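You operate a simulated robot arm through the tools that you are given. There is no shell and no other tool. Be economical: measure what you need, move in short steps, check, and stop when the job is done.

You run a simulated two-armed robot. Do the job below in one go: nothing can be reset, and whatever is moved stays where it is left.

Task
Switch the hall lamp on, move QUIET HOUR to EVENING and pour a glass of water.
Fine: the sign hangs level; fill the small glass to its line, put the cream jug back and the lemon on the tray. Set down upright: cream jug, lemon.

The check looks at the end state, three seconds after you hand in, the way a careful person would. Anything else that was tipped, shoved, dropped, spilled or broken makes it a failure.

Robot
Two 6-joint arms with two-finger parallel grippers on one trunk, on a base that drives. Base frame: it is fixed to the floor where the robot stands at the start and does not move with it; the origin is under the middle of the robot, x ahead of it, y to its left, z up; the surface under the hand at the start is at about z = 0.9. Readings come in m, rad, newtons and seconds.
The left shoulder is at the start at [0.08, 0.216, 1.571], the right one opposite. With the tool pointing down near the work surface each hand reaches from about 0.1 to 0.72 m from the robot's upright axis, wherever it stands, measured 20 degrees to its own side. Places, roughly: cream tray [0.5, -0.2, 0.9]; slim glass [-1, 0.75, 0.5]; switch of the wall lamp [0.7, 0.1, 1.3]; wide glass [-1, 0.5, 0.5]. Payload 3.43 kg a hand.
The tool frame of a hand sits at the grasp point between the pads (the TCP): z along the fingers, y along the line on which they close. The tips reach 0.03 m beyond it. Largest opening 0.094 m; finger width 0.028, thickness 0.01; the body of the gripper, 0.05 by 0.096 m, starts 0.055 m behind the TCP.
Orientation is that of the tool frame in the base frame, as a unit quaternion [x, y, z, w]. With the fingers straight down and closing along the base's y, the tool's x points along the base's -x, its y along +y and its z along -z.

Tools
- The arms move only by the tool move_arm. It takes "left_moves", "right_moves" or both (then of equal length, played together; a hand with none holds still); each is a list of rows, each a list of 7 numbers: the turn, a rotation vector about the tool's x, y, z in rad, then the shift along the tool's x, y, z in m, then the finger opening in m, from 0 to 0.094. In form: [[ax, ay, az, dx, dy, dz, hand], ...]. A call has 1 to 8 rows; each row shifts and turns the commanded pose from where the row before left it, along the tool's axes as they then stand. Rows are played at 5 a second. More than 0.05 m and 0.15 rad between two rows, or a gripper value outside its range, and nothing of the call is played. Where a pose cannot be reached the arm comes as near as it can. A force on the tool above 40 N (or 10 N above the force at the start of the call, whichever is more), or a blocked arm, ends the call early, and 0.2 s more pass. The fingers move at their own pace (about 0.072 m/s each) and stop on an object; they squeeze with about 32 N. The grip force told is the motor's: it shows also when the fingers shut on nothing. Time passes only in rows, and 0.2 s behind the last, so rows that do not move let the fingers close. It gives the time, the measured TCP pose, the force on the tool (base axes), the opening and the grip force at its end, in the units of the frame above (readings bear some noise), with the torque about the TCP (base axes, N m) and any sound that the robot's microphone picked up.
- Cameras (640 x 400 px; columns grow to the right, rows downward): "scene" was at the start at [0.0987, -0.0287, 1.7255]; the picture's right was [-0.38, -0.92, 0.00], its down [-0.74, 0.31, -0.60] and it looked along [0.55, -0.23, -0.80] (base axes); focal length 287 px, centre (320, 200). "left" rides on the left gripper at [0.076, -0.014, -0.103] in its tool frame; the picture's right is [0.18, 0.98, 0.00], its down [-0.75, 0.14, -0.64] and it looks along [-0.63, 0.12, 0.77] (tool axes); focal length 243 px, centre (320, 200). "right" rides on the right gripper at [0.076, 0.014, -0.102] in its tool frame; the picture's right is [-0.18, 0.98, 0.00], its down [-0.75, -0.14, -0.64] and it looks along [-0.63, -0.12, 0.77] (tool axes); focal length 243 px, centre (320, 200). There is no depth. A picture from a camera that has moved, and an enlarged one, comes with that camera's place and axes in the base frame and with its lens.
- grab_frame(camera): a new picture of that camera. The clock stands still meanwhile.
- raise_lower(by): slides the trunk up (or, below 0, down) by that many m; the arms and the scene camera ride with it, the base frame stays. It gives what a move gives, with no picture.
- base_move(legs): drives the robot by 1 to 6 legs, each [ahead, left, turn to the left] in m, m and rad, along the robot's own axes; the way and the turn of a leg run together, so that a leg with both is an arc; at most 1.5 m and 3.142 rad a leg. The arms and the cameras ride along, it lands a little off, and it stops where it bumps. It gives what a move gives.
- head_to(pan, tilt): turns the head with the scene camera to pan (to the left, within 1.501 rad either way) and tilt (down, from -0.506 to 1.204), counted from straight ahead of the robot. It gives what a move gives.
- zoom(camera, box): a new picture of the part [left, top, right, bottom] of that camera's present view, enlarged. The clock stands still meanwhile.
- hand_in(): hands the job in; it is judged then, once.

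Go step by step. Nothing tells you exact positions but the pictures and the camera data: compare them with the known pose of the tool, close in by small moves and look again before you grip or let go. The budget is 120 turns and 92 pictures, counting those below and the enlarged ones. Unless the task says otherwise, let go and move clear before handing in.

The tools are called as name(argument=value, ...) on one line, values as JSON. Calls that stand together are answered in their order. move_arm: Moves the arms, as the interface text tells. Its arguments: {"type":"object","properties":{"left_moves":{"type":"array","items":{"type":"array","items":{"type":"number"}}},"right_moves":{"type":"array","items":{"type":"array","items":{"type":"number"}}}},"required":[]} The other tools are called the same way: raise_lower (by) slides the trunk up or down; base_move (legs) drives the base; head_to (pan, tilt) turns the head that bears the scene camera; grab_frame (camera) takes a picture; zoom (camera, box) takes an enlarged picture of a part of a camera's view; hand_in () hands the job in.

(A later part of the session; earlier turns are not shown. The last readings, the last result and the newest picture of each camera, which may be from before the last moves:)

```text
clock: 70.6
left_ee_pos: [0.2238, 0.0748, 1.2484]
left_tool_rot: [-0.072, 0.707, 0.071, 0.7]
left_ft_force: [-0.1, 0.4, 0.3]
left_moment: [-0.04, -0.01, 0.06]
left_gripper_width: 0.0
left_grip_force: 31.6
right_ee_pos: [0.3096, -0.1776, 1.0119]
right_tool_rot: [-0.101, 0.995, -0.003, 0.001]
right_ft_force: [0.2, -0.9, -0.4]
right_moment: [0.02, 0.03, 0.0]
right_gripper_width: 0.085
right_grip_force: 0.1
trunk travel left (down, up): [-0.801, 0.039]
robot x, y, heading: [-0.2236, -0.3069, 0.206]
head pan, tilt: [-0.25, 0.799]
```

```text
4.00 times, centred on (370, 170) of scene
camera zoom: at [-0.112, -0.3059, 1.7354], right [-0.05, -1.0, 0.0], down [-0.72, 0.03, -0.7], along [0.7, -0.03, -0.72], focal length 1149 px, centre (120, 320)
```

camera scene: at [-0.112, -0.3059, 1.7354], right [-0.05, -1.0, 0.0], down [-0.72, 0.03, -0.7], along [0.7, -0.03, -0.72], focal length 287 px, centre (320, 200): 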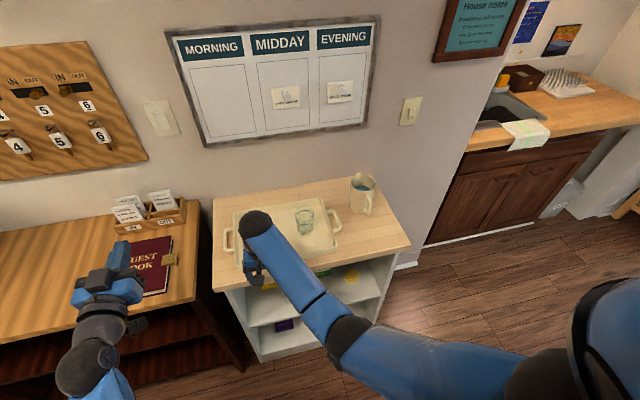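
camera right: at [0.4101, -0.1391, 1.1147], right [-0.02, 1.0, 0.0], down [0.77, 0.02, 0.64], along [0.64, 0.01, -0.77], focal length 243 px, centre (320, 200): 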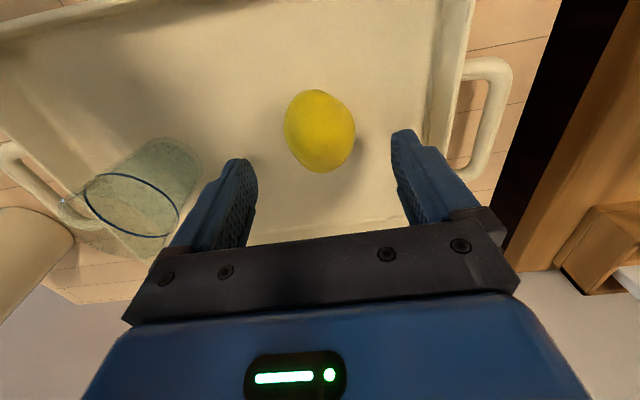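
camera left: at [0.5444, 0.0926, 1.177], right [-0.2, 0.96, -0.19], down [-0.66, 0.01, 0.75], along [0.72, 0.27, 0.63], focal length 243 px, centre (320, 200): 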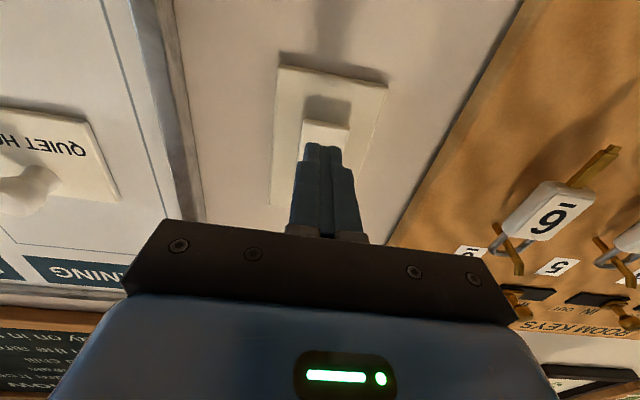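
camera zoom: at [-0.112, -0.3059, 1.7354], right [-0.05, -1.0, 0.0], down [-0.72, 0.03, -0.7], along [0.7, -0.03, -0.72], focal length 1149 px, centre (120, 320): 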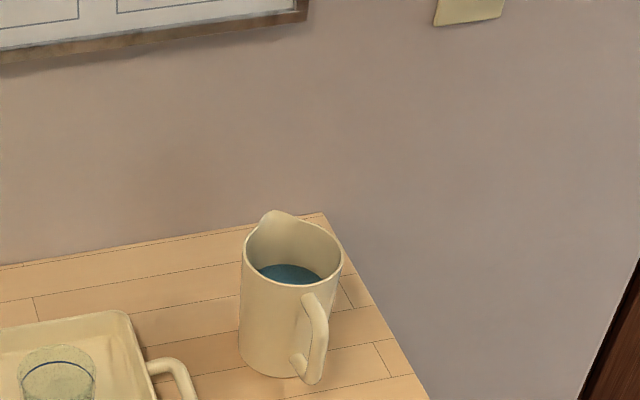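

I swing the right hand over to a 45° pre-grasp pose behind the handle.

move_arm(right_moves=[[0, -0.0981, 0, -0.0125, -0.045, -0.0094, 0.06], [0, -0.0981, 0, -0.0133, -0.045, -0.0081, 0.06], [0, -0.0981, 0, -0.0141, -0.045, -0.0068, 0.06], [0, -0.0981, 0, -0.0147, -0.045, -0.0054, 0.06], [0, -0.0981, 0, -0.0151, -0.045, -0.0039, 0.06], [0, -0.0981, 0, -0.0154, -0.045, -0.0024, 0.06], [0, -0.0981, 0, -0.0156, -0.045, -0.0009, 0.06], [0, -0.0981, 0, -0.0156, -0.045, 0.0006, 0.06]])

grab_frame(camera="right")

```text
clock: 72.4
left_ee_pos: [0.2237, 0.0732, 1.2491]
left_tool_rot: [-0.072, 0.707, 0.071, 0.7]
left_ft_force: [-0.1, 0.2, -0.7]
left_moment: [-0.01, 0.01, -0.02]
left_gripper_width: 0.0
left_grip_force: 31.5
right_ee_pos: [0.4792, -0.5111, 1.0867]
right_tool_rot: [-0.095, 0.919, 0.039, 0.382]
right_ft_force: [0.1, 0.0, 0.3]
right_moment: [0.07, -0.01, 0.01]
right_gripper_width: 0.0599
right_grip_force: 0.1
trunk travel left (down, up): [-0.801, 0.039]
robot x, y, heading: [-0.2252, -0.3063, 0.204]
head pan, tilt: [-0.25, 0.799]
```

```text
29 pictures are left
camera right: at [0.3517, -0.5224, 1.1041], right [-0.07, 0.99, 0.13], down [0.1, -0.12, 0.99], along [0.99, 0.08, -0.09], focal length 243 px, centre (320, 200)
```

right: 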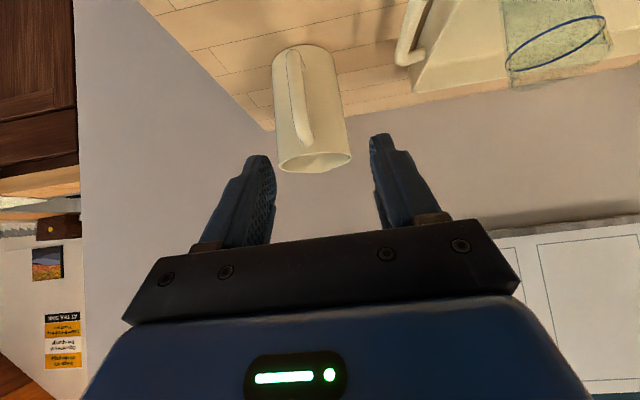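

The handle bar lies about 0.136 m ahead along the fingers, 20 mm to the right. I align and close in halfway.

move_arm(right_moves=[[0, 0, 0, 0.012, -0.02, 0.02, 0.06], [0, 0, 0, 0, 0, 0.035, 0.06], [0, 0, 0, 0, 0, 0.02, 0.06], [0, 0, 0, 0, 0, 0, 0.06]])

grab_frame(camera="right")

zoom(camera="scene", box=[310, 150, 422, 240])

```text
clock: 73.4
left_ee_pos: [0.2223, 0.075, 1.2495]
left_tool_rot: [-0.072, 0.706, 0.071, 0.701]
left_ft_force: [-0.5, 0.2, 0.4]
left_moment: [0.01, 0.0, 0.03]
left_gripper_width: 0.0
left_grip_force: 31.9
right_ee_pos: [0.5264, -0.518, 1.0262]
right_tool_rot: [-0.094, 0.919, 0.037, 0.381]
right_ft_force: [0.6, 0.0, 0.1]
right_moment: [0.0, -0.04, -0.05]
right_gripper_width: 0.06
right_grip_force: 0.1
trunk travel left (down, up): [-0.801, 0.039]
robot x, y, heading: [-0.2251, -0.3103, 0.205]
head pan, tilt: [-0.25, 0.799]
```

```text
28 pictures are left
camera right: at [0.3993, -0.5301, 1.0449], right [-0.07, 0.99, 0.13], down [0.1, -0.12, 0.99], along [0.99, 0.08, -0.09], focal length 243 px, centre (320, 200)
```

right: 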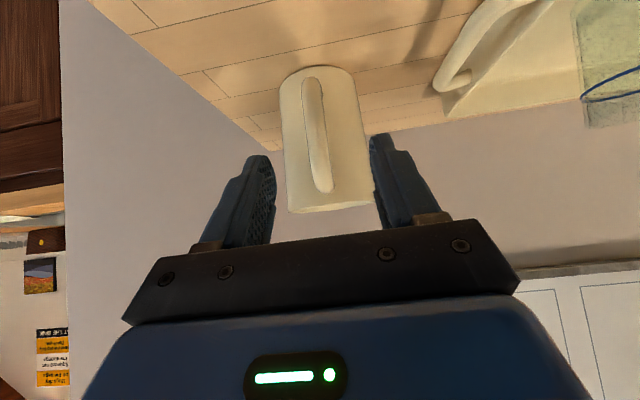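

```text
4.44 times, centred on (366, 195) of scene
camera zoom: at [-0.1145, -0.3059, 1.7356], right [-0.05, -1.0, 0.0], down [-0.72, 0.03, -0.7], along [0.7, -0.03, -0.72], focal length 1277 px, centre (116, 222)
```

zoom: 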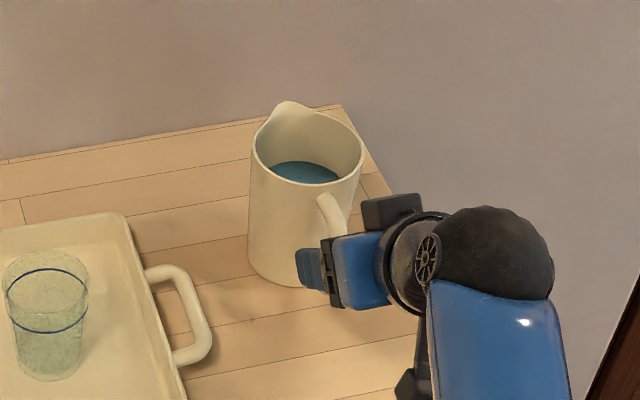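

Well aligned. I advance the remaining 55 mm and close on the bar.

move_arm(right_moves=[[0, 0, 0, 0.004, -0.002, 0.025, 0.06], [0, 0, 0, 0, 0, 0.02, 0.06], [0, 0, 0, 0, 0, 0.01, 0.06], [0, 0, 0, 0, 0, 0, 0.06]])

grab_frame(camera="right")

```text
clock: 74.4
left_ee_pos: [0.2226, 0.0754, 1.2486]
left_tool_rot: [-0.073, 0.707, 0.071, 0.7]
left_ft_force: [0.7, 0.3, 0.5]
left_moment: [-0.02, 0.02, -0.02]
left_gripper_width: 0.0
left_grip_force: 31.4
right_ee_pos: [0.5615, -0.5162, 0.9867]
right_tool_rot: [-0.094, 0.919, 0.038, 0.381]
right_ft_force: [-0.7, -0.5, -0.1]
right_moment: [-0.01, -0.02, -0.01]
right_gripper_width: 0.0597
right_grip_force: 0.0
trunk travel left (down, up): [-0.801, 0.039]
robot x, y, heading: [-0.2218, -0.3084, 0.207]
head pan, tilt: [-0.25, 0.799]
```

```text
26 pictures are left
camera right: at [0.436, -0.5273, 1.0046], right [-0.07, 0.99, 0.13], down [0.1, -0.12, 0.99], along [0.99, 0.08, -0.09], focal length 243 px, centre (320, 200)
```

right: 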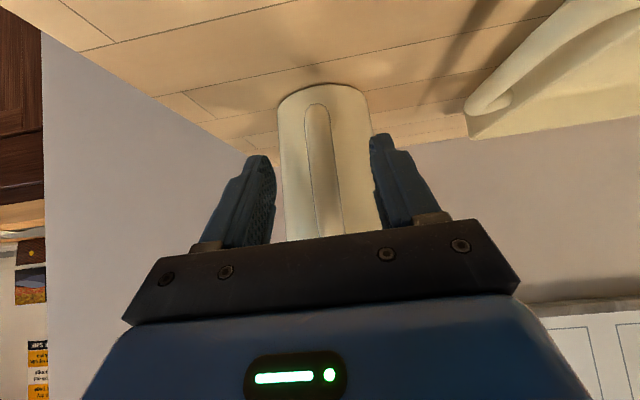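

move_arm(right_moves=[[0, 0, 0, 0, 0.001, 0, 0.04], [0, 0, 0, 0, 0, 0, 0.02], [0, 0, 0, 0, 0, 0, 0.0], [0, 0, 0, 0, 0, 0, 0.0]])

move_arm(right_moves=[[0, 0, 0, -0.007, 0, -0.007, 0.0], [0, 0, 0, -0.007, 0, -0.007, 0.0], [0, 0, 0, 0, 0, 0, 0.0]])

zoom(camera="scene", box=[310, 150, 422, 240])

grab_frame(camera="right")

```text
clock: 75.4
left_ee_pos: [0.2245, 0.074, 1.2493]
left_tool_rot: [-0.071, 0.707, 0.069, 0.7]
left_ft_force: [0.2, 0.8, -0.1]
left_moment: [-0.01, -0.02, 0.01]
left_gripper_width: 0.0
left_grip_force: 32.2
right_ee_pos: [0.5611, -0.5145, 0.9852]
right_tool_rot: [-0.095, 0.918, 0.038, 0.382]
right_ft_force: [-0.4, 0.8, -0.9]
right_moment: [-0.01, -0.09, 0.0]
right_gripper_width: 0.0185
right_grip_force: 32.1
trunk travel left (down, up): [-0.801, 0.039]
robot x, y, heading: [-0.2229, -0.3073, 0.207]
head pan, tilt: [-0.25, 0.799]
```

```text
clock: 76.2
left_ee_pos: [0.2258, 0.0749, 1.2487]
left_tool_rot: [-0.073, 0.707, 0.072, 0.7]
left_ft_force: [-0.2, 0.2, 0.6]
left_moment: [0.03, 0.0, -0.01]
left_gripper_width: 0.0002
left_grip_force: 32.0
right_ee_pos: [0.5631, -0.5148, 1.0048]
right_tool_rot: [-0.094, 0.919, 0.038, 0.38]
right_ft_force: [-0.6, -0.2, -8.1]
right_moment: [-0.13, 0.51, 0.0]
right_gripper_width: 0.0187
right_grip_force: 32.5
trunk travel left (down, up): [-0.801, 0.039]
robot x, y, heading: [-0.221, -0.3081, 0.203]
head pan, tilt: [-0.25, 0.799]
```

```text
4.44 times, centred on (366, 195) of scene
camera zoom: at [-0.1121, -0.3065, 1.7354], right [-0.05, -1.0, 0.0], down [-0.72, 0.03, -0.7], along [0.7, -0.03, -0.72], focal length 1277 px, centre (116, 222)
```

zoom: 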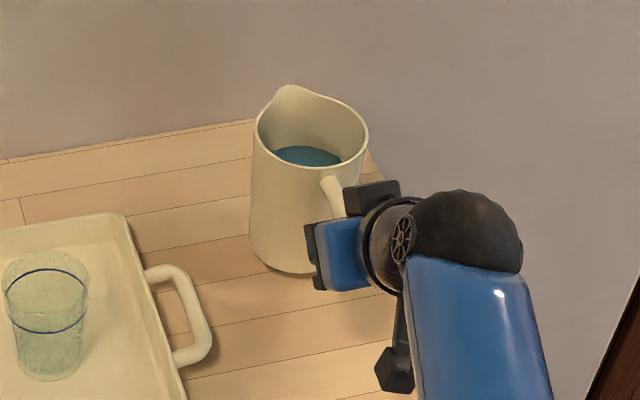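

```text
24 pictures are left
camera right: at [0.4359, -0.5264, 1.0226], right [-0.07, 0.99, 0.13], down [0.11, -0.12, 0.99], along [0.99, 0.08, -0.1], focal length 243 px, centre (320, 200)
```

right: 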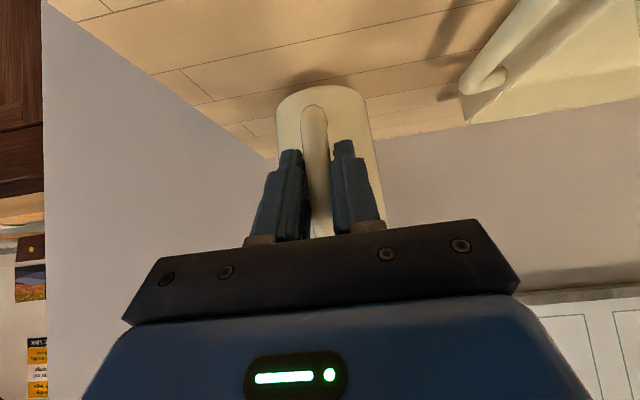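

The jug is held upright: weight 8.1 N, steady moment. I lift it well above the glass height and bring it sideways in front of the glass.

move_arm(right_moves=[[0, 0, 0, -0.0141, 0, -0.0141, 0.0], [0, 0, 0, -0.0212, 0, -0.0212, 0.0], [0, 0, 0, -0.0212, 0, -0.0212, 0.0], [0, 0, 0, -0.0212, 0, -0.0212, 0.0], [0, 0, 0, -0.0212, 0, -0.0212, 0.0], [0, 0, 0, -0.01, 0, -0.01, 0.0], [0, 0, 0, 0, 0, 0, 0.0]])

move_arm(right_moves=[[0, 0, 0, 0.005, 0.017, -0.005, 0.0], [0, 0, 0, 0.0085, 0.03, -0.0085, 0.0], [0, 0, 0, 0.0095, 0.034, -0.0095, 0.0], [0, 0, 0, 0.0095, 0.037, -0.0095, 0.0], [0, 0, 0, 0.0095, 0.037, -0.0095, 0.0], [0, 0, 0, 0.0095, 0.034, -0.0095, 0.0], [0, 0, 0, 0.0085, 0.03, -0.0085, 0.0], [0, 0, 0, 0.005, 0.018, -0.005, 0.0]])

grab_frame(camera="scene")

zoom(camera="scene", box=[240, 140, 400, 240])

```text
clock: 77.8
left_ee_pos: [0.2253, 0.0744, 1.2475]
left_tool_rot: [-0.073, 0.707, 0.071, 0.699]
left_ft_force: [0.6, 0.4, 0.2]
left_moment: [-0.01, -0.02, 0.0]
left_gripper_width: 0.0002
left_grip_force: 32.0
right_ee_pos: [0.5632, -0.5145, 1.1593]
right_tool_rot: [-0.095, 0.919, 0.038, 0.381]
right_ft_force: [0.6, -0.4, -6.8]
right_moment: [-0.07, 0.52, 0.01]
right_gripper_width: 0.0186
right_grip_force: 31.7
trunk travel left (down, up): [-0.801, 0.039]
robot x, y, heading: [-0.2268, -0.3079, 0.202]
head pan, tilt: [-0.25, 0.799]
```

```text
clock: 79.6
left_ee_pos: [0.2238, 0.0748, 1.2488]
left_tool_rot: [-0.072, 0.707, 0.07, 0.7]
left_ft_force: [0.3, -0.6, -0.3]
left_moment: [-0.01, 0.01, -0.01]
left_gripper_width: 0.0002
left_grip_force: 31.9
right_ee_pos: [0.4265, -0.3008, 1.1572]
right_tool_rot: [-0.093, 0.919, 0.037, 0.381]
right_ft_force: [0.1, 0.0, -6.8]
right_moment: [-0.15, 0.5, 0.01]
right_gripper_width: 0.0185
right_grip_force: 31.9
trunk travel left (down, up): [-0.801, 0.039]
robot x, y, heading: [-0.2226, -0.3075, 0.205]
head pan, tilt: [-0.25, 0.799]
```

```text
23 pictures are left
camera scene: at [-0.1124, -0.3053, 1.7354], right [-0.05, -1.0, 0.0], down [-0.72, 0.03, -0.7], along [0.7, -0.03, -0.72], focal length 287 px, centre (320, 200)
```

scene: 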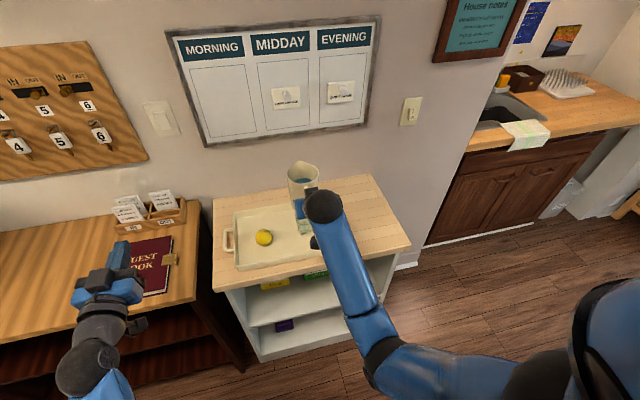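

```text
4.00 times, centred on (320, 190) of scene
camera zoom: at [-0.1124, -0.3053, 1.7354], right [-0.05, -1.0, 0.0], down [-0.72, 0.03, -0.7], along [0.7, -0.03, -0.72], focal length 1149 px, centre (320, 240)
```

zoom: 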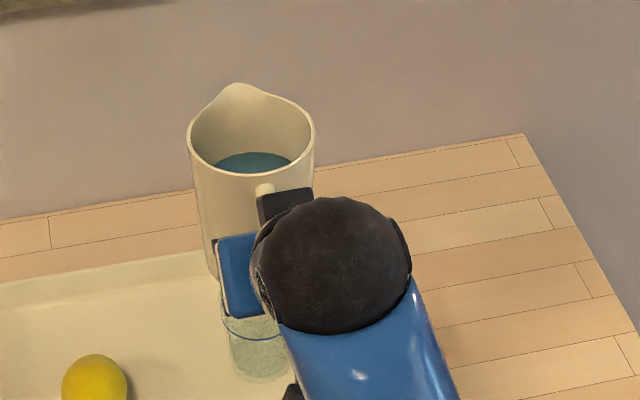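

Jug lip vector measured; it is laterally in line with the glass. I set up the left hand's camera to watch the glass from the left.

move_arm(left_moves=[[0, 0.131, 0, 0.02, 0, 0.0013, 0.0], [0, 0.131, 0, 0.0196, 0, 0.0039, 0.0], [0, 0.131, 0, 0.0189, 0, 0.0064, 0.0], [0, 0.131, 0, 0.0179, 0, 0.0088, 0.0], [0, 0.131, 0, 0.0166, 0, 0.0111, 0.0], [0, 0.131, 0, 0.015, 0, 0.0132, 0.0]])

move_arm(left_moves=[[0.1025, 0, 0.1025, 0, 0, 0, 0.0], [0.1025, 0, 0.1025, 0, 0, 0, 0.0], [0.1025, 0, 0.1025, 0, 0, 0, 0.0], [0.1025, 0, 0.1025, 0, 0, 0, 0.0], [0, 0, 0, 0, 0, 0, 0.0]])

grab_frame(camera="left")

```text
clock: 81.0
left_ee_pos: [0.2312, 0.0776, 1.1275]
left_tool_rot: [-0.095, 0.922, 0.038, 0.374]
left_ft_force: [-0.5, 0.5, -0.3]
left_moment: [-0.01, -0.01, 0.03]
left_gripper_width: 0.0001
left_grip_force: 31.9
right_ee_pos: [0.4263, -0.3024, 1.1565]
right_tool_rot: [-0.095, 0.919, 0.038, 0.381]
right_ft_force: [-0.5, -0.5, -6.3]
right_moment: [-0.1, 0.54, -0.01]
right_gripper_width: 0.0188
right_grip_force: 32.0
trunk travel left (down, up): [-0.801, 0.039]
robot x, y, heading: [-0.2187, -0.3061, 0.206]
head pan, tilt: [-0.25, 0.799]
```

```text
clock: 82.2
left_ee_pos: [0.2307, 0.0753, 1.1276]
left_tool_rot: [0.173, 0.909, -0.075, 0.371]
left_ft_force: [-0.2, -0.1, 0.6]
left_moment: [-0.03, -0.01, 0.03]
left_gripper_width: 0.0
left_grip_force: 31.7
right_ee_pos: [0.4263, -0.3023, 1.1566]
right_tool_rot: [-0.094, 0.919, 0.038, 0.381]
right_ft_force: [0.1, 0.1, -7.4]
right_moment: [-0.14, 0.55, 0.01]
right_gripper_width: 0.0187
right_grip_force: 31.8
trunk travel left (down, up): [-0.801, 0.039]
robot x, y, heading: [-0.2263, -0.3116, 0.206]
head pan, tilt: [-0.25, 0.799]
```

```text
21 pictures are left
camera left: at [0.108, 0.1095, 1.1488], right [0.24, 0.96, -0.14], down [0.14, 0.11, 0.98], along [0.96, -0.26, -0.11], focal length 243 px, centre (320, 200)
```

left: 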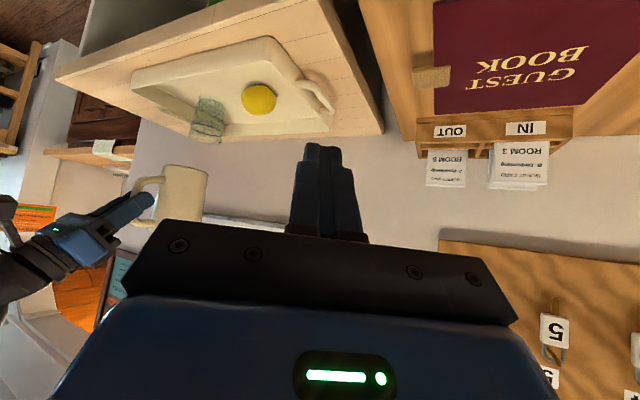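

The left camera sees glass, jug and lemon well. Flow should start near 47° of tilt, so I tilt to 40° while bringing the lip over the glass, then check.

move_arm(right_moves=[[0, 0.0875, 0, 0.0077, 0, 0.0025, 0.0], [0, 0.0875, 0, 0.0075, 0, 0.0032, 0.0], [0, 0.0875, 0, 0.0072, 0, 0.0038, 0.0], [0, 0.0875, 0, 0.0068, 0, 0.0044, 0.0], [0, 0.0875, 0, 0.0064, 0, 0.005, 0.0], [0, 0.0875, 0, 0.0059, 0, 0.0056, 0.0], [0, 0.0875, 0, 0.0054, 0, 0.0061, 0.0], [0, 0.0875, 0, 0.0049, 0, 0.0065, 0.0]])

zoom(camera="left", box=[100, 60, 300, 220])

zoom(camera="scene", box=[240, 140, 400, 240])

```text
clock: 84.0
left_ee_pos: [0.2325, 0.0766, 1.1287]
left_tool_rot: [0.171, 0.909, -0.074, 0.372]
left_ft_force: [-0.6, -0.5, 0.1]
left_moment: [0.03, 0.01, 0.0]
left_gripper_width: 0.0003
left_grip_force: 31.9
right_ee_pos: [0.3972, -0.3064, 1.1014]
right_tool_rot: [-0.101, 0.994, 0.004, 0.042]
right_ft_force: [0.0, 0.1, -6.1]
right_moment: [-0.06, 0.29, -0.01]
right_gripper_width: 0.0185
right_grip_force: 31.4
trunk travel left (down, up): [-0.801, 0.039]
robot x, y, heading: [-0.2208, -0.3044, 0.204]
head pan, tilt: [-0.25, 0.799]
```

```text
2.50 times, centred on (200, 140) of left
camera zoom: at [0.1084, 0.1094, 1.1487], right [0.24, 0.96, -0.14], down [0.14, 0.11, 0.98], along [0.96, -0.25, -0.11], focal length 606 px, centre (620, 350)
```

zoom: 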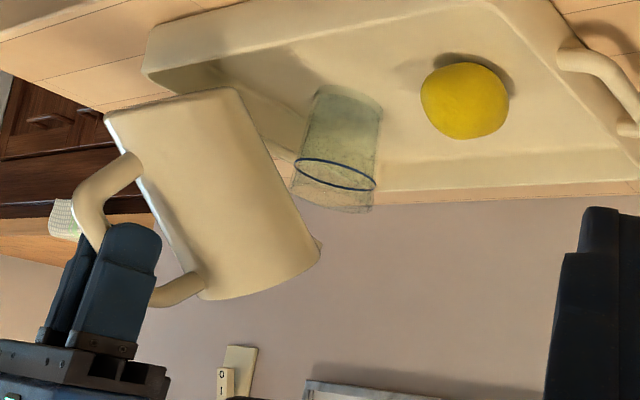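

```text
4.00 times, centred on (320, 190) of scene
camera zoom: at [-0.1114, -0.3059, 1.7354], right [-0.05, -1.0, 0.0], down [-0.72, 0.03, -0.7], along [0.7, -0.03, -0.72], focal length 1149 px, centre (320, 240)
```

zoom: 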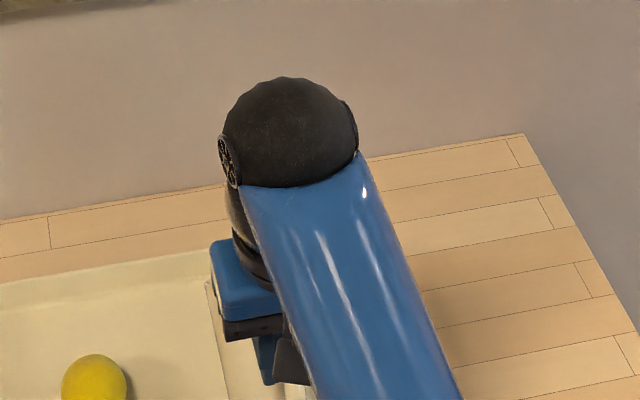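

Lip is right over the glass (lip and glass axis both about 0.139 ahead of the TCP). I tilt on to 47–50° in small steps and hold.

move_arm(right_moves=[[0, 0.04, 0, -0.001, 0, -0.003, 0.0], [0, 0.04, 0, -0.001, 0, -0.0035, 0.0], [0, 0.04, 0, -0.001, 0, -0.0035, 0.0], [0, 0, 0, 0, 0, 0, 0.0], [0, 0, 0, 0, 0, 0, 0.0]])

zoom(camera="left", box=[140, 80, 268, 180])

```text
clock: 85.2
left_ee_pos: [0.231, 0.0766, 1.129]
left_tool_rot: [0.171, 0.909, -0.073, 0.372]
left_ft_force: [-0.1, 0.0, 0.0]
left_moment: [-0.01, 0.0, 0.01]
left_gripper_width: 0.0
left_grip_force: 32.0
right_ee_pos: [0.4127, -0.3019, 1.0935]
right_tool_rot: [-0.101, 0.995, -0.002, -0.015]
right_ft_force: [-0.7, 0.1, -6.1]
right_moment: [-0.06, 0.27, -0.01]
right_gripper_width: 0.0183
right_grip_force: 31.7
right hand out of reach, approached as far as the arm can: row 1, 2, 3
trunk travel left (down, up): [-0.801, 0.039]
robot x, y, heading: [-0.225, -0.3087, 0.207]
head pan, tilt: [-0.25, 0.799]
```

```text
4.00 times, centred on (204, 130) of left
camera zoom: at [0.1079, 0.1092, 1.1489], right [0.24, 0.96, -0.14], down [0.14, 0.11, 0.98], along [0.96, -0.25, -0.11], focal length 970 px, centre (784, 480)
```

zoom: 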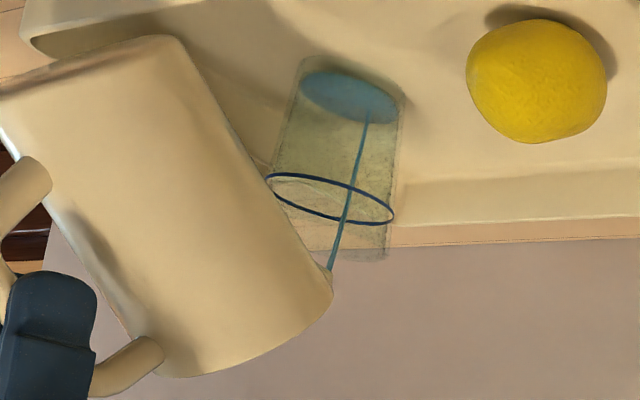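

Water is running cleanly into the glass. The arm hit a reach limit, so I just hold and watch.

move_arm(right_moves=[[0, 0, 0, 0, 0, 0, 0.0], [0, 0, 0, 0, 0, 0, 0.0], [0, 0, 0, 0, 0, 0, 0.0], [0, 0, 0, 0, 0, 0, 0.0]])

zoom(camera="left", box=[140, 80, 268, 180])

```text
clock: 86.2
left_ee_pos: [0.2305, 0.0758, 1.1282]
left_tool_rot: [0.172, 0.91, -0.074, 0.37]
left_ft_force: [0.1, 0.7, 0.1]
left_moment: [0.01, 0.0, 0.01]
left_gripper_width: 0.0001
left_grip_force: 32.3
right_ee_pos: [0.4128, -0.3015, 1.093]
right_tool_rot: [-0.101, 0.995, -0.002, -0.016]
right_ft_force: [0.3, -0.3, -7.4]
right_moment: [-0.03, 0.27, 0.02]
right_gripper_width: 0.0185
right_grip_force: 32.1
trunk travel left (down, up): [-0.801, 0.039]
robot x, y, heading: [-0.2262, -0.3094, 0.204]
head pan, tilt: [-0.25, 0.799]
```

```text
4.00 times, centred on (204, 130) of left
camera zoom: at [0.108, 0.1093, 1.1488], right [0.24, 0.96, -0.14], down [0.14, 0.11, 0.98], along [0.96, -0.25, -0.11], focal length 970 px, centre (784, 480)
```

zoom: 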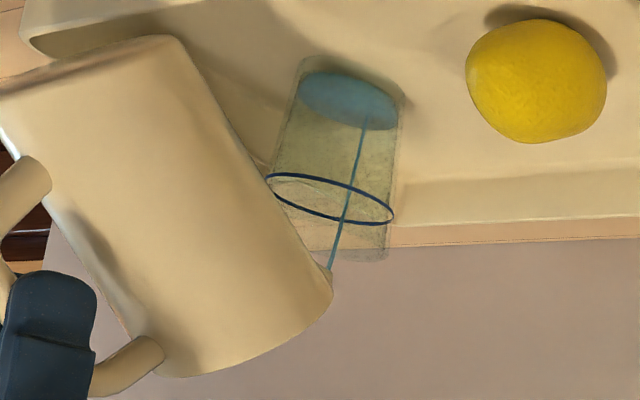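

Flow is fading; more tilt is needed. I raise the trunk to gain reach, keeping the lip above the glass.

raise_lower(by=0.036)

zoom(camera="left", box=[140, 80, 268, 180])

```text
clock: 87.0
left_ee_pos: [0.2304, 0.0765, 1.1641]
left_tool_rot: [0.172, 0.91, -0.074, 0.371]
left_ft_force: [0.5, 0.2, 0.3]
left_moment: [0.01, 0.0, 0.0]
left_gripper_width: 0.0
left_grip_force: 32.0
right_ee_pos: [0.4129, -0.3013, 1.1293]
right_tool_rot: [-0.101, 0.995, -0.002, -0.015]
right_ft_force: [-0.1, -0.6, -7.2]
right_moment: [-0.08, 0.23, 0.0]
right_gripper_width: 0.0187
right_grip_force: 31.9
trunk travel left (down, up): [-0.837, 0.003]
robot x, y, heading: [-0.2236, -0.3075, 0.2]
head pan, tilt: [-0.25, 0.799]
```

```text
4.00 times, centred on (204, 130) of left
camera zoom: at [0.1078, 0.1092, 1.1849], right [0.24, 0.96, -0.14], down [0.14, 0.11, 0.98], along [0.96, -0.25, -0.11], focal length 970 px, centre (784, 480)
```

zoom: 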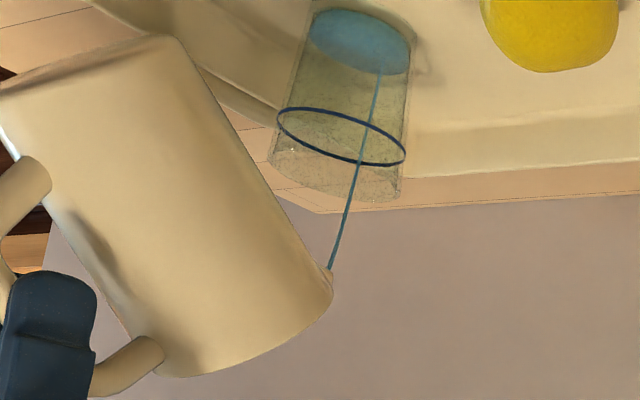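

move_arm(right_moves=[[0, 0.03, 0, 0, 0, 0, 0.0], [0, 0.03, 0, 0, 0, 0, 0.0], [0, 0.03, 0, 0, 0, 0, 0.0]])

zoom(camera="left", box=[140, 60, 268, 160])

```text
clock: 87.8
left_ee_pos: [0.2306, 0.0762, 1.1641]
left_tool_rot: [0.172, 0.909, -0.074, 0.371]
left_ft_force: [-0.5, 0.1, -0.3]
left_moment: [0.0, -0.02, 0.01]
left_gripper_width: 0.0
left_grip_force: 31.9
right_ee_pos: [0.4208, -0.2985, 1.1209]
right_tool_rot: [-0.101, 0.993, -0.007, -0.061]
right_ft_force: [0.1, 0.4, -7.2]
right_moment: [-0.05, 0.22, -0.03]
right_gripper_width: 0.0187
right_grip_force: 32.1
right hand out of reach, approached as far as the arm can: row 1, 2, 3
trunk travel left (down, up): [-0.837, 0.003]
robot x, y, heading: [-0.2226, -0.3108, 0.204]
head pan, tilt: [-0.25, 0.799]
```

```text
4.00 times, centred on (204, 110) of left
camera zoom: at [0.1084, 0.1094, 1.1847], right [0.24, 0.96, -0.14], down [0.14, 0.11, 0.98], along [0.96, -0.25, -0.11], focal length 970 px, centre (784, 560)
```

zoom: 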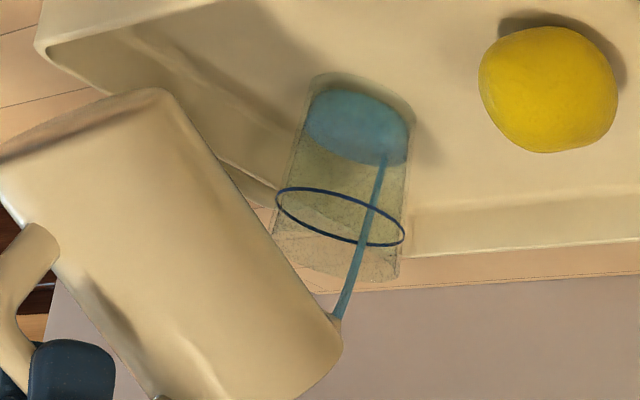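

The stream lands near the far side of the glass, since the reach limit pushed the hand forward; I back the base off 12 mm.

base_move(legs=[[-0.014, 0, 0]])

zoom(camera="left", box=[140, 60, 268, 160])

```text
clock: 88.5
left_ee_pos: [0.2191, 0.0743, 1.1627]
left_tool_rot: [0.171, 0.91, -0.074, 0.371]
left_ft_force: [-0.1, -0.1, -0.7]
left_moment: [0.01, 0.01, -0.01]
left_gripper_width: 0.0002
left_grip_force: 32.1
right_ee_pos: [0.4085, -0.3008, 1.1208]
right_tool_rot: [-0.101, 0.993, -0.007, -0.062]
right_ft_force: [1.0, -0.3, -7.3]
right_moment: [-0.04, 0.18, 0.04]
right_gripper_width: 0.0188
right_grip_force: 32.2
trunk travel left (down, up): [-0.837, 0.003]
robot x, y, heading: [-0.2378, -0.3135, 0.203]
head pan, tilt: [-0.25, 0.799]
```

```text
4.00 times, centred on (204, 110) of left
camera zoom: at [0.0972, 0.107, 1.1837], right [0.24, 0.96, -0.14], down [0.14, 0.11, 0.98], along [0.96, -0.25, -0.11], focal length 970 px, centre (784, 560)
```

zoom: 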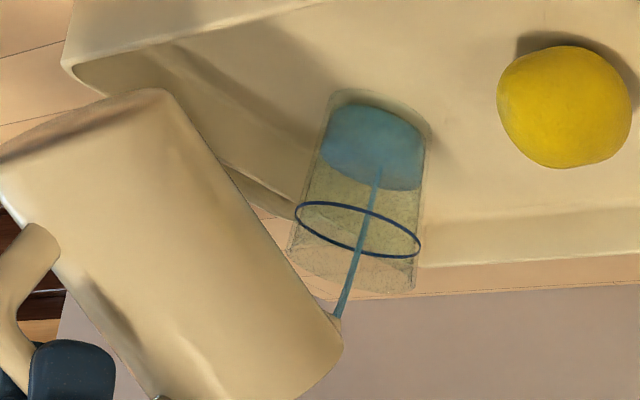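

Centred now, about a third full. I tilt a little further.

move_arm(right_moves=[[0, 0.03, 0, 0, 0, 0, 0.0], [0, 0.03, 0, 0, 0, 0, 0.0], [0, 0, 0, 0, 0, 0, 0.0]])

zoom(camera="left", box=[140, 60, 268, 160])

```text
clock: 89.3
left_ee_pos: [0.2186, 0.0741, 1.1639]
left_tool_rot: [0.172, 0.91, -0.075, 0.371]
left_ft_force: [0.1, 0.7, 1.3]
left_moment: [0.0, -0.03, -0.01]
left_gripper_width: 0.0001
left_grip_force: 32.3
right_ee_pos: [0.4109, -0.2993, 1.1181]
right_tool_rot: [-0.099, 0.991, -0.01, -0.09]
right_ft_force: [0.6, 0.0, -5.6]
right_moment: [-0.05, 0.16, 0.01]
right_gripper_width: 0.0188
right_grip_force: 32.3
right hand out of reach, approached as far as the arm can: row 2
trunk travel left (down, up): [-0.837, 0.003]
robot x, y, heading: [-0.2393, -0.3134, 0.205]
head pan, tilt: [-0.25, 0.799]
```

```text
4.00 times, centred on (204, 110) of left
camera zoom: at [0.0963, 0.1067, 1.1842], right [0.24, 0.96, -0.14], down [0.14, 0.11, 0.98], along [0.96, -0.25, -0.11], focal length 970 px, centre (784, 560)
```

zoom: 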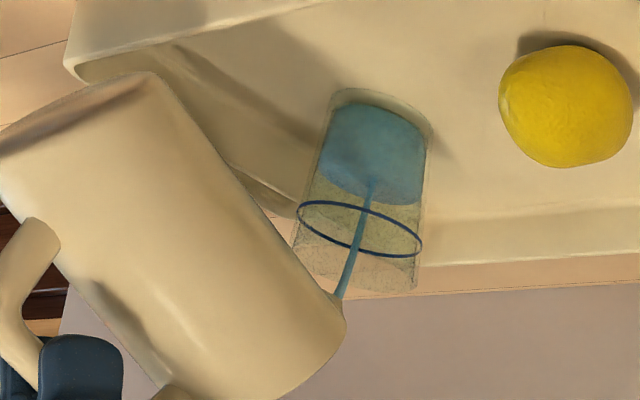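

About 60% of the way. I hold briefly.

move_arm(right_moves=[[0, 0, 0, 0, 0, 0, 0.0], [0, 0, 0, 0, 0, 0, 0.0]])

zoom(camera="left", box=[140, 60, 268, 160])

```text
clock: 89.9
left_ee_pos: [0.2179, 0.0738, 1.1647]
left_tool_rot: [0.172, 0.909, -0.075, 0.372]
left_ft_force: [-0.4, -0.6, 0.0]
left_moment: [-0.01, 0.03, 0.02]
left_gripper_width: 0.0
left_grip_force: 31.7
right_ee_pos: [0.4076, -0.299, 1.1183]
right_tool_rot: [-0.099, 0.991, -0.009, -0.09]
right_ft_force: [-0.4, -0.3, -5.9]
right_moment: [-0.02, 0.15, 0.0]
right_gripper_width: 0.0187
right_grip_force: 32.1
trunk travel left (down, up): [-0.837, 0.003]
robot x, y, heading: [-0.2373, -0.3104, 0.203]
head pan, tilt: [-0.25, 0.799]
```

```text
4.00 times, centred on (204, 110) of left
camera zoom: at [0.095, 0.1065, 1.1846], right [0.24, 0.96, -0.14], down [0.14, 0.11, 0.98], along [0.96, -0.25, -0.11], focal length 970 px, centre (784, 560)
```

zoom: 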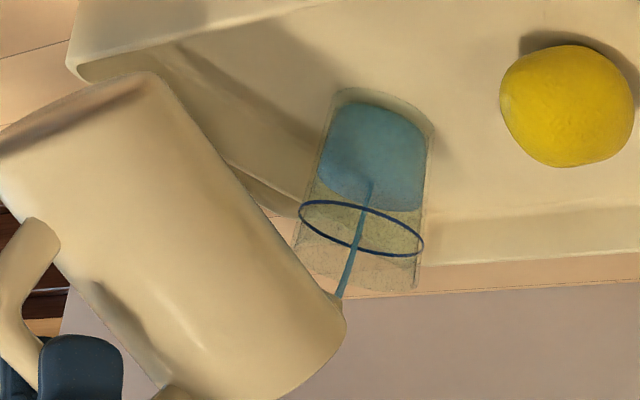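

move_arm(right_moves=[[0, 0.03, 0, 0, 0, 0, 0.0], [0, 0.015, 0, 0, 0, 0, 0.0], [0, 0, 0, 0, 0, 0, 0.0]])

zoom(camera="left", box=[172, 70, 252, 140])

```text
clock: 90.7
left_ee_pos: [0.2169, 0.073, 1.1649]
left_tool_rot: [0.172, 0.909, -0.074, 0.371]
left_ft_force: [-0.3, 0.2, -0.4]
left_moment: [0.03, -0.01, -0.01]
left_gripper_width: 0.0
left_grip_force: 32.1
right_ee_pos: [0.4091, -0.2999, 1.118]
right_tool_rot: [-0.1, 0.988, -0.012, -0.113]
right_ft_force: [-0.3, 0.6, -6.0]
right_moment: [-0.06, 0.13, 0.01]
right_gripper_width: 0.0187
right_grip_force: 32.3
trunk travel left (down, up): [-0.837, 0.003]
robot x, y, heading: [-0.2358, -0.3104, 0.204]
head pan, tilt: [-0.25, 0.799]
```

```text
5.71 times, centred on (212, 105) of left
camera zoom: at [0.0947, 0.1064, 1.1848], right [0.24, 0.96, -0.14], down [0.14, 0.11, 0.98], along [0.96, -0.25, -0.11], focal length 1386 px, centre (937, 743)
```

zoom: 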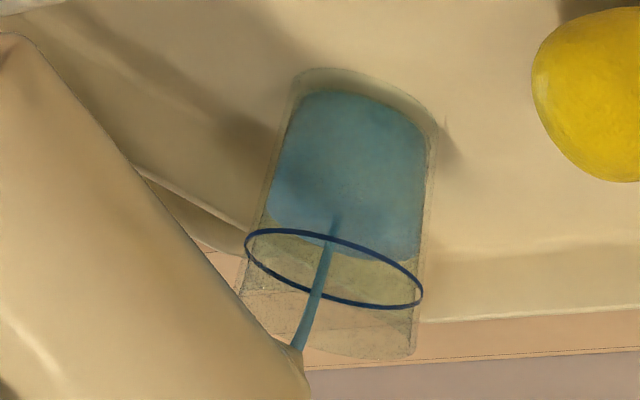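

About 17 mm below the line. A bit more tilt.

move_arm(right_moves=[[0, 0.03, 0, 0, 0, 0, 0.0], [0, 0.02, 0, 0, 0, 0, 0.0], [0, 0, 0, 0, 0, 0, 0.0]])

zoom(camera="left", box=[172, 70, 252, 140])

```text
clock: 91.5
left_ee_pos: [0.2168, 0.0724, 1.1645]
left_tool_rot: [0.173, 0.909, -0.075, 0.372]
left_ft_force: [0.8, 0.2, 0.4]
left_moment: [0.02, 0.01, 0.01]
left_gripper_width: 0.0003
left_grip_force: 32.2
right_ee_pos: [0.4106, -0.2994, 1.1173]
right_tool_rot: [-0.099, 0.985, -0.014, -0.138]
right_ft_force: [0.4, 0.5, -5.2]
right_moment: [-0.03, 0.09, 0.0]
right_gripper_width: 0.0188
right_grip_force: 32.2
right hand out of reach, approached as far as the arm can: row 1
trunk travel left (down, up): [-0.837, 0.003]
robot x, y, heading: [-0.24, -0.3106, 0.206]
head pan, tilt: [-0.25, 0.799]
```

```text
5.71 times, centred on (212, 105) of left
camera zoom: at [0.0944, 0.1063, 1.1849], right [0.24, 0.96, -0.14], down [0.14, 0.11, 0.99], along [0.96, -0.25, -0.11], focal length 1386 px, centre (937, 743)
```

zoom: 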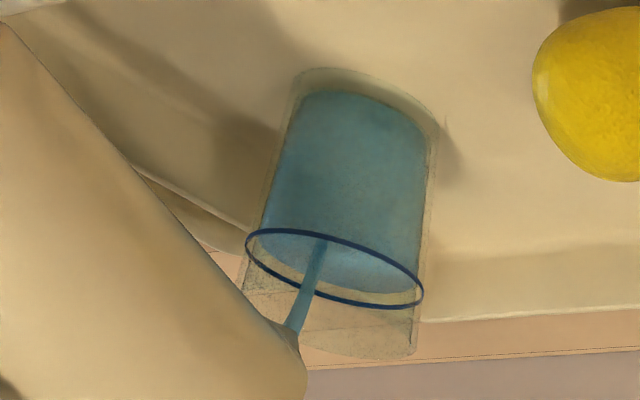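

6 mm to go. I hold 0.2 s then tilt back to stop, and check.

move_arm(right_moves=[[0, 0, 0, 0, 0, 0, 0.0], [0, -0.06, 0, 0, 0, 0, 0.0], [0, -0.06, 0, 0, 0, 0, 0.0], [0, 0, 0, 0, 0, 0, 0.0]])

zoom(camera="left", box=[172, 70, 252, 140])

```text
clock: 92.5
left_ee_pos: [0.2167, 0.0735, 1.1649]
left_tool_rot: [0.172, 0.909, -0.074, 0.372]
left_ft_force: [0.9, 0.7, 0.4]
left_moment: [0.01, 0.0, -0.02]
left_gripper_width: 0.0
left_grip_force: 31.6
right_ee_pos: [0.4123, -0.2985, 1.1168]
right_tool_rot: [-0.101, 0.992, -0.009, -0.078]
right_ft_force: [-0.8, 0.5, -5.2]
right_moment: [-0.02, 0.13, -0.01]
right_gripper_width: 0.0183
right_grip_force: 32.0
trunk travel left (down, up): [-0.837, 0.003]
robot x, y, heading: [-0.237, -0.3112, 0.203]
head pan, tilt: [-0.25, 0.799]
```

```text
5.71 times, centred on (212, 105) of left
camera zoom: at [0.0945, 0.1064, 1.1848], right [0.24, 0.96, -0.14], down [0.14, 0.11, 0.98], along [0.96, -0.25, -0.11], focal length 1386 px, centre (937, 743)
```

zoom: 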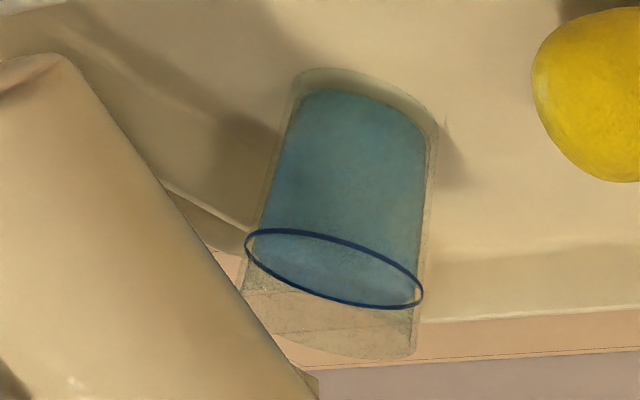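

The water stands right at the line. I tilt the jug back upright while rising, so its base clears the glass.

move_arm(right_moves=[[0, -0.1175, 0, 0.0006, 0, -0.006, 0.0], [0, -0.1175, 0, -0.0001, 0, -0.006, 0.0], [0, -0.1175, 0, -0.0008, 0, -0.0059, 0.0], [0, -0.1175, 0, -0.0015, 0, -0.0058, 0.0], [0, -0.1175, 0, 0.0052, 0, -0.0085, 0.0], [0, -0.1175, 0, 0.0043, 0, -0.0091, 0.0], [0, -0.1175, 0, 0.0032, 0, -0.0095, 0.0], [0, -0.1175, 0, 0.002, 0, -0.0098, 0.0]])

grab_frame(camera="left")

```text
clock: 94.3
left_ee_pos: [0.217, 0.0729, 1.1644]
left_tool_rot: [0.172, 0.909, -0.074, 0.372]
left_ft_force: [-0.1, 0.1, 0.2]
left_moment: [-0.01, -0.01, -0.02]
left_gripper_width: 0.0001
left_grip_force: 32.1
right_ee_pos: [0.3817, -0.306, 1.1667]
right_tool_rot: [-0.094, 0.919, 0.038, 0.381]
right_ft_force: [-0.5, -0.1, -5.4]
right_moment: [-0.06, 0.39, -0.02]
right_gripper_width: 0.0187
right_grip_force: 31.6
trunk travel left (down, up): [-0.837, 0.003]
robot x, y, heading: [-0.238, -0.3078, 0.204]
head pan, tilt: [-0.25, 0.799]
```

```text
8 pictures are left
camera left: at [0.0935, 0.106, 1.1853], right [0.24, 0.96, -0.14], down [0.14, 0.11, 0.99], along [0.96, -0.25, -0.1], focal length 243 px, centre (320, 200)
```

left: 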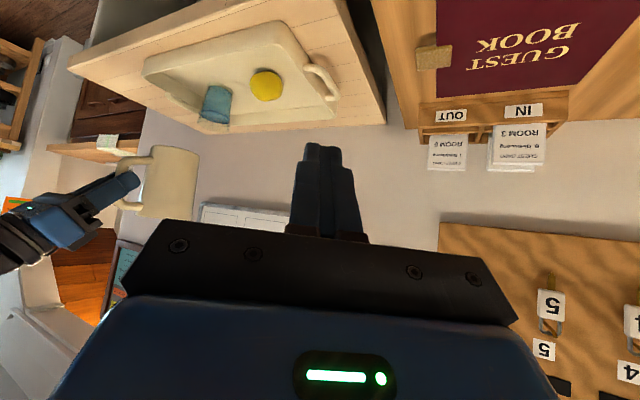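

I carry the jug back over its old place, high above the table.

move_arm(right_moves=[[0, 0, 0, -0.007, -0.018, 0.007, 0.0], [0, 0, 0, -0.012, -0.03, 0.012, 0.0], [0, 0, 0, -0.0137, -0.034, 0.0137, 0.0], [0, 0, 0, -0.0147, -0.038, 0.0147, 0.0], [0, 0, 0, -0.0147, -0.038, 0.0147, 0.0], [0, 0, 0, -0.0137, -0.034, 0.0137, 0.0], [0, 0, 0, -0.012, -0.03, 0.012, 0.0], [0, 0, 0, -0.007, -0.018, 0.007, 0.0]])

```text
clock: 96.1
left_ee_pos: [0.2173, 0.0725, 1.1641]
left_tool_rot: [0.172, 0.91, -0.074, 0.37]
left_ft_force: [-0.5, 0.1, 1.1]
left_moment: [0.0, -0.02, 0.03]
left_gripper_width: 0.0
left_grip_force: 31.8
right_ee_pos: [0.5633, -0.5161, 1.1665]
right_tool_rot: [-0.093, 0.92, 0.037, 0.379]
right_ft_force: [0.6, -1.0, -4.9]
right_moment: [-0.04, 0.4, -0.02]
right_gripper_width: 0.0183
right_grip_force: 32.1
trunk travel left (down, up): [-0.837, 0.003]
robot x, y, heading: [-0.2364, -0.3109, 0.207]
head pan, tilt: [-0.25, 0.799]
```

move_arm(right_moves=[[0, 0, 0, 0.0177, 0, 0.0177, 0.0], [0, 0, 0, 0.0247, 0, 0.0247, 0.0], [0, 0, 0, 0.0247, 0, 0.0247, 0.0], [0, 0, 0, 0.0247, 0, 0.0247, 0.0], [0, 0, 0, 0.0141, 0, 0.0141, 0.0], [0, 0, 0, 0.0071, 0, 0.0071, 0.0], [0, 0, 0, 0, 0, 0, 0.0]])

zoom(camera="scene", box=[270, 150, 422, 245])

```text
clock: 97.7
left_ee_pos: [0.2175, 0.0737, 1.1648]
left_tool_rot: [0.172, 0.909, -0.075, 0.371]
left_ft_force: [0.1, 0.1, 0.5]
left_moment: [0.0, 0.0, 0.0]
left_gripper_width: 0.0
left_grip_force: 32.1
right_ee_pos: [0.5609, -0.5139, 1.0043]
right_tool_rot: [-0.093, 0.92, 0.038, 0.38]
right_ft_force: [0.3, -0.8, -5.1]
right_moment: [-0.05, 0.4, 0.02]
right_gripper_width: 0.0184
right_grip_force: 32.7
trunk travel left (down, up): [-0.837, 0.003]
robot x, y, heading: [-0.2376, -0.3091, 0.201]
head pan, tilt: [-0.25, 0.799]
```

```text
4.21 times, centred on (346, 198) of scene
camera zoom: at [-0.1257, -0.3093, 1.7714], right [-0.05, -1.0, 0.0], down [-0.72, 0.03, -0.7], along [0.7, -0.03, -0.72], focal length 1210 px, centre (210, 210)
```

zoom: 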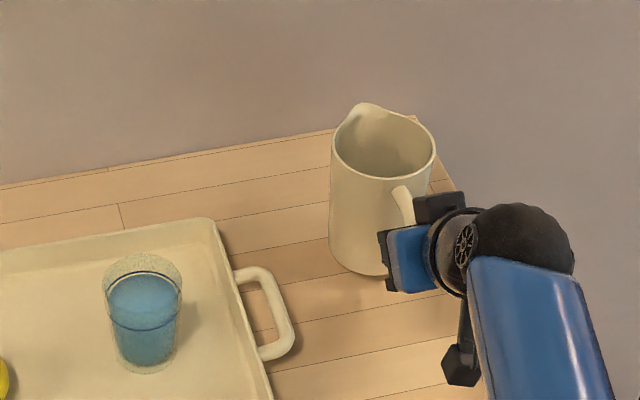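

Glass good; jug about 18 mm above its spot. I lower gently until the load goes off.

move_arm(right_moves=[[0, 0, 0, 0.0071, 0, 0.0071, 0.0], [0, 0, 0, 0.0028, 0, 0.0028, 0.0], [0, 0, 0, 0, 0, 0, 0.0]])

move_arm(right_moves=[[0, 0, 0, 0.0018, 0, 0.0018, 0.0], [0, 0, 0, 0, 0, 0, 0.0]])

move_arm(right_moves=[[0, 0, 0, 0.0011, 0, 0.0011, 0.0], [0, 0, 0, 0, 0, 0, 0.0]])

```text
clock: 98.5
left_ee_pos: [0.2174, 0.0734, 1.1648]
left_tool_rot: [0.173, 0.909, -0.076, 0.372]
left_ft_force: [-0.8, 0.2, 0.2]
left_moment: [-0.01, 0.04, 0.01]
left_gripper_width: 0.0001
left_grip_force: 32.3
right_ee_pos: [0.5626, -0.5149, 0.9935]
right_tool_rot: [-0.094, 0.92, 0.037, 0.38]
right_ft_force: [1.2, -0.1, -6.1]
right_moment: [-0.09, 0.42, -0.04]
right_gripper_width: 0.0187
right_grip_force: 31.9
trunk travel left (down, up): [-0.837, 0.003]
robot x, y, heading: [-0.237, -0.3134, 0.206]
head pan, tilt: [-0.25, 0.799]
```

```text
clock: 99.1
left_ee_pos: [0.2177, 0.0727, 1.1646]
left_tool_rot: [0.172, 0.909, -0.074, 0.371]
left_ft_force: [0.4, 0.2, -0.7]
left_moment: [0.04, 0.05, -0.02]
left_gripper_width: 0.0
left_grip_force: 31.6
right_ee_pos: [0.5629, -0.5137, 0.991]
right_tool_rot: [-0.093, 0.919, 0.037, 0.38]
right_ft_force: [-1.0, -0.8, -5.7]
right_moment: [-0.1, 0.42, 0.0]
right_gripper_width: 0.0188
right_grip_force: 32.1
trunk travel left (down, up): [-0.837, 0.003]
robot x, y, heading: [-0.2348, -0.3141, 0.2]
head pan, tilt: [-0.25, 0.799]
```

```text
clock: 99.7
left_ee_pos: [0.2164, 0.0739, 1.1644]
left_tool_rot: [0.172, 0.909, -0.075, 0.371]
left_ft_force: [-0.2, -0.6, 0.1]
left_moment: [0.0, 0.02, 0.02]
left_gripper_width: 0.0
left_grip_force: 31.6
right_ee_pos: [0.5618, -0.5128, 0.9894]
right_tool_rot: [-0.093, 0.919, 0.037, 0.38]
right_ft_force: [0.3, -0.2, -2.7]
right_moment: [-0.06, 0.16, -0.03]
right_gripper_width: 0.0186
right_grip_force: 32.0
trunk travel left (down, up): [-0.837, 0.003]
robot x, y, heading: [-0.2331, -0.3112, 0.203]
head pan, tilt: [-0.25, 0.799]
```

The front edge touches first (slight forward pitch of about 0.03 rad); I pitch it back and settle.

move_arm(right_moves=[[0, -0.025, 0, 0.0014, 0, 0.0014, 0.0], [0, 0, 0, 0, 0, 0, 0.0]])

move_arm(right_moves=[[0, 0, 0, 0.0011, 0, 0.0011, 0.0], [0, 0, 0, 0, 0, 0, 0.0]])

```text
clock: 100.3
left_ee_pos: [0.2172, 0.0736, 1.1631]
left_tool_rot: [0.172, 0.909, -0.075, 0.371]
left_ft_force: [-0.7, -0.1, 0.8]
left_moment: [0.02, 0.0, 0.0]
left_gripper_width: 0.0
left_grip_force: 31.6
right_ee_pos: [0.5618, -0.5137, 0.9853]
right_tool_rot: [-0.094, 0.914, 0.039, 0.392]
right_ft_force: [0.4, -0.4, -4.6]
right_moment: [-0.05, 0.32, 0.0]
right_gripper_width: 0.0185
right_grip_force: 32.3
trunk travel left (down, up): [-0.837, 0.003]
robot x, y, heading: [-0.2388, -0.3145, 0.207]
head pan, tilt: [-0.25, 0.799]
```

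```text
clock: 100.9
left_ee_pos: [0.2175, 0.0734, 1.1644]
left_tool_rot: [0.172, 0.91, -0.074, 0.371]
left_ft_force: [0.3, 0.6, 0.5]
left_moment: [0.01, 0.0, -0.02]
left_gripper_width: 0.0
left_grip_force: 32.2
right_ee_pos: [0.5619, -0.5139, 0.9868]
right_tool_rot: [-0.093, 0.914, 0.039, 0.392]
right_ft_force: [-1.0, -1.1, -1.1]
right_moment: [-0.05, 0.27, 0.02]
right_gripper_width: 0.0187
right_grip_force: 31.4
trunk travel left (down, up): [-0.837, 0.003]
robot x, y, heading: [-0.2373, -0.3116, 0.203]
head pan, tilt: [-0.25, 0.799]
```

Load is on the table. I release and withdraw along the finger direction.

move_arm(right_moves=[[0, 0, 0, 0.0004, 0, 0.0004, 0.0], [0, 0, 0, 0, 0, 0, 0.03], [0, 0, 0, 0, 0, 0, 0.05], [0, 0, 0, 0, 0, 0, 0.06], [0, 0, 0, 0, 0, -0.02, 0.06], [0, 0, 0, 0, 0, -0.04, 0.06], [0, 0, 0, 0, 0, -0.045, 0.06], [0, 0, 0, 0, 0, -0.045, 0.06]])

grab_frame(camera="right")

```text
clock: 102.7
left_ee_pos: [0.2167, 0.0729, 1.1656]
left_tool_rot: [0.171, 0.909, -0.073, 0.373]
left_ft_force: [-0.3, 1.1, 0.1]
left_moment: [-0.03, -0.01, 0.0]
left_gripper_width: 0.0
left_grip_force: 31.7
right_ee_pos: [0.4537, -0.5337, 1.0895]
right_tool_rot: [-0.093, 0.914, 0.039, 0.392]
right_ft_force: [0.7, 0.7, -0.8]
right_moment: [0.0, 0.02, 0.02]
right_gripper_width: 0.0599
right_grip_force: 0.1
trunk travel left (down, up): [-0.837, 0.003]
robot x, y, heading: [-0.2376, -0.3153, 0.205]
head pan, tilt: [-0.25, 0.799]
```

```text
6 pictures are left
camera right: at [0.3265, -0.5453, 1.1054], right [-0.07, 0.99, 0.13], down [0.08, -0.12, 0.99], along [0.99, 0.08, -0.07], focal length 243 px, centre (320, 200)
```

right: 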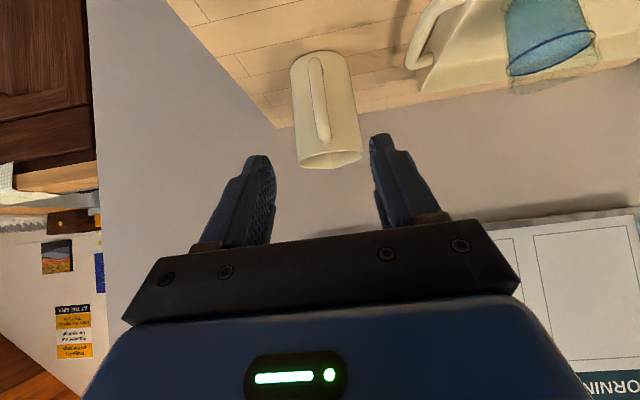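

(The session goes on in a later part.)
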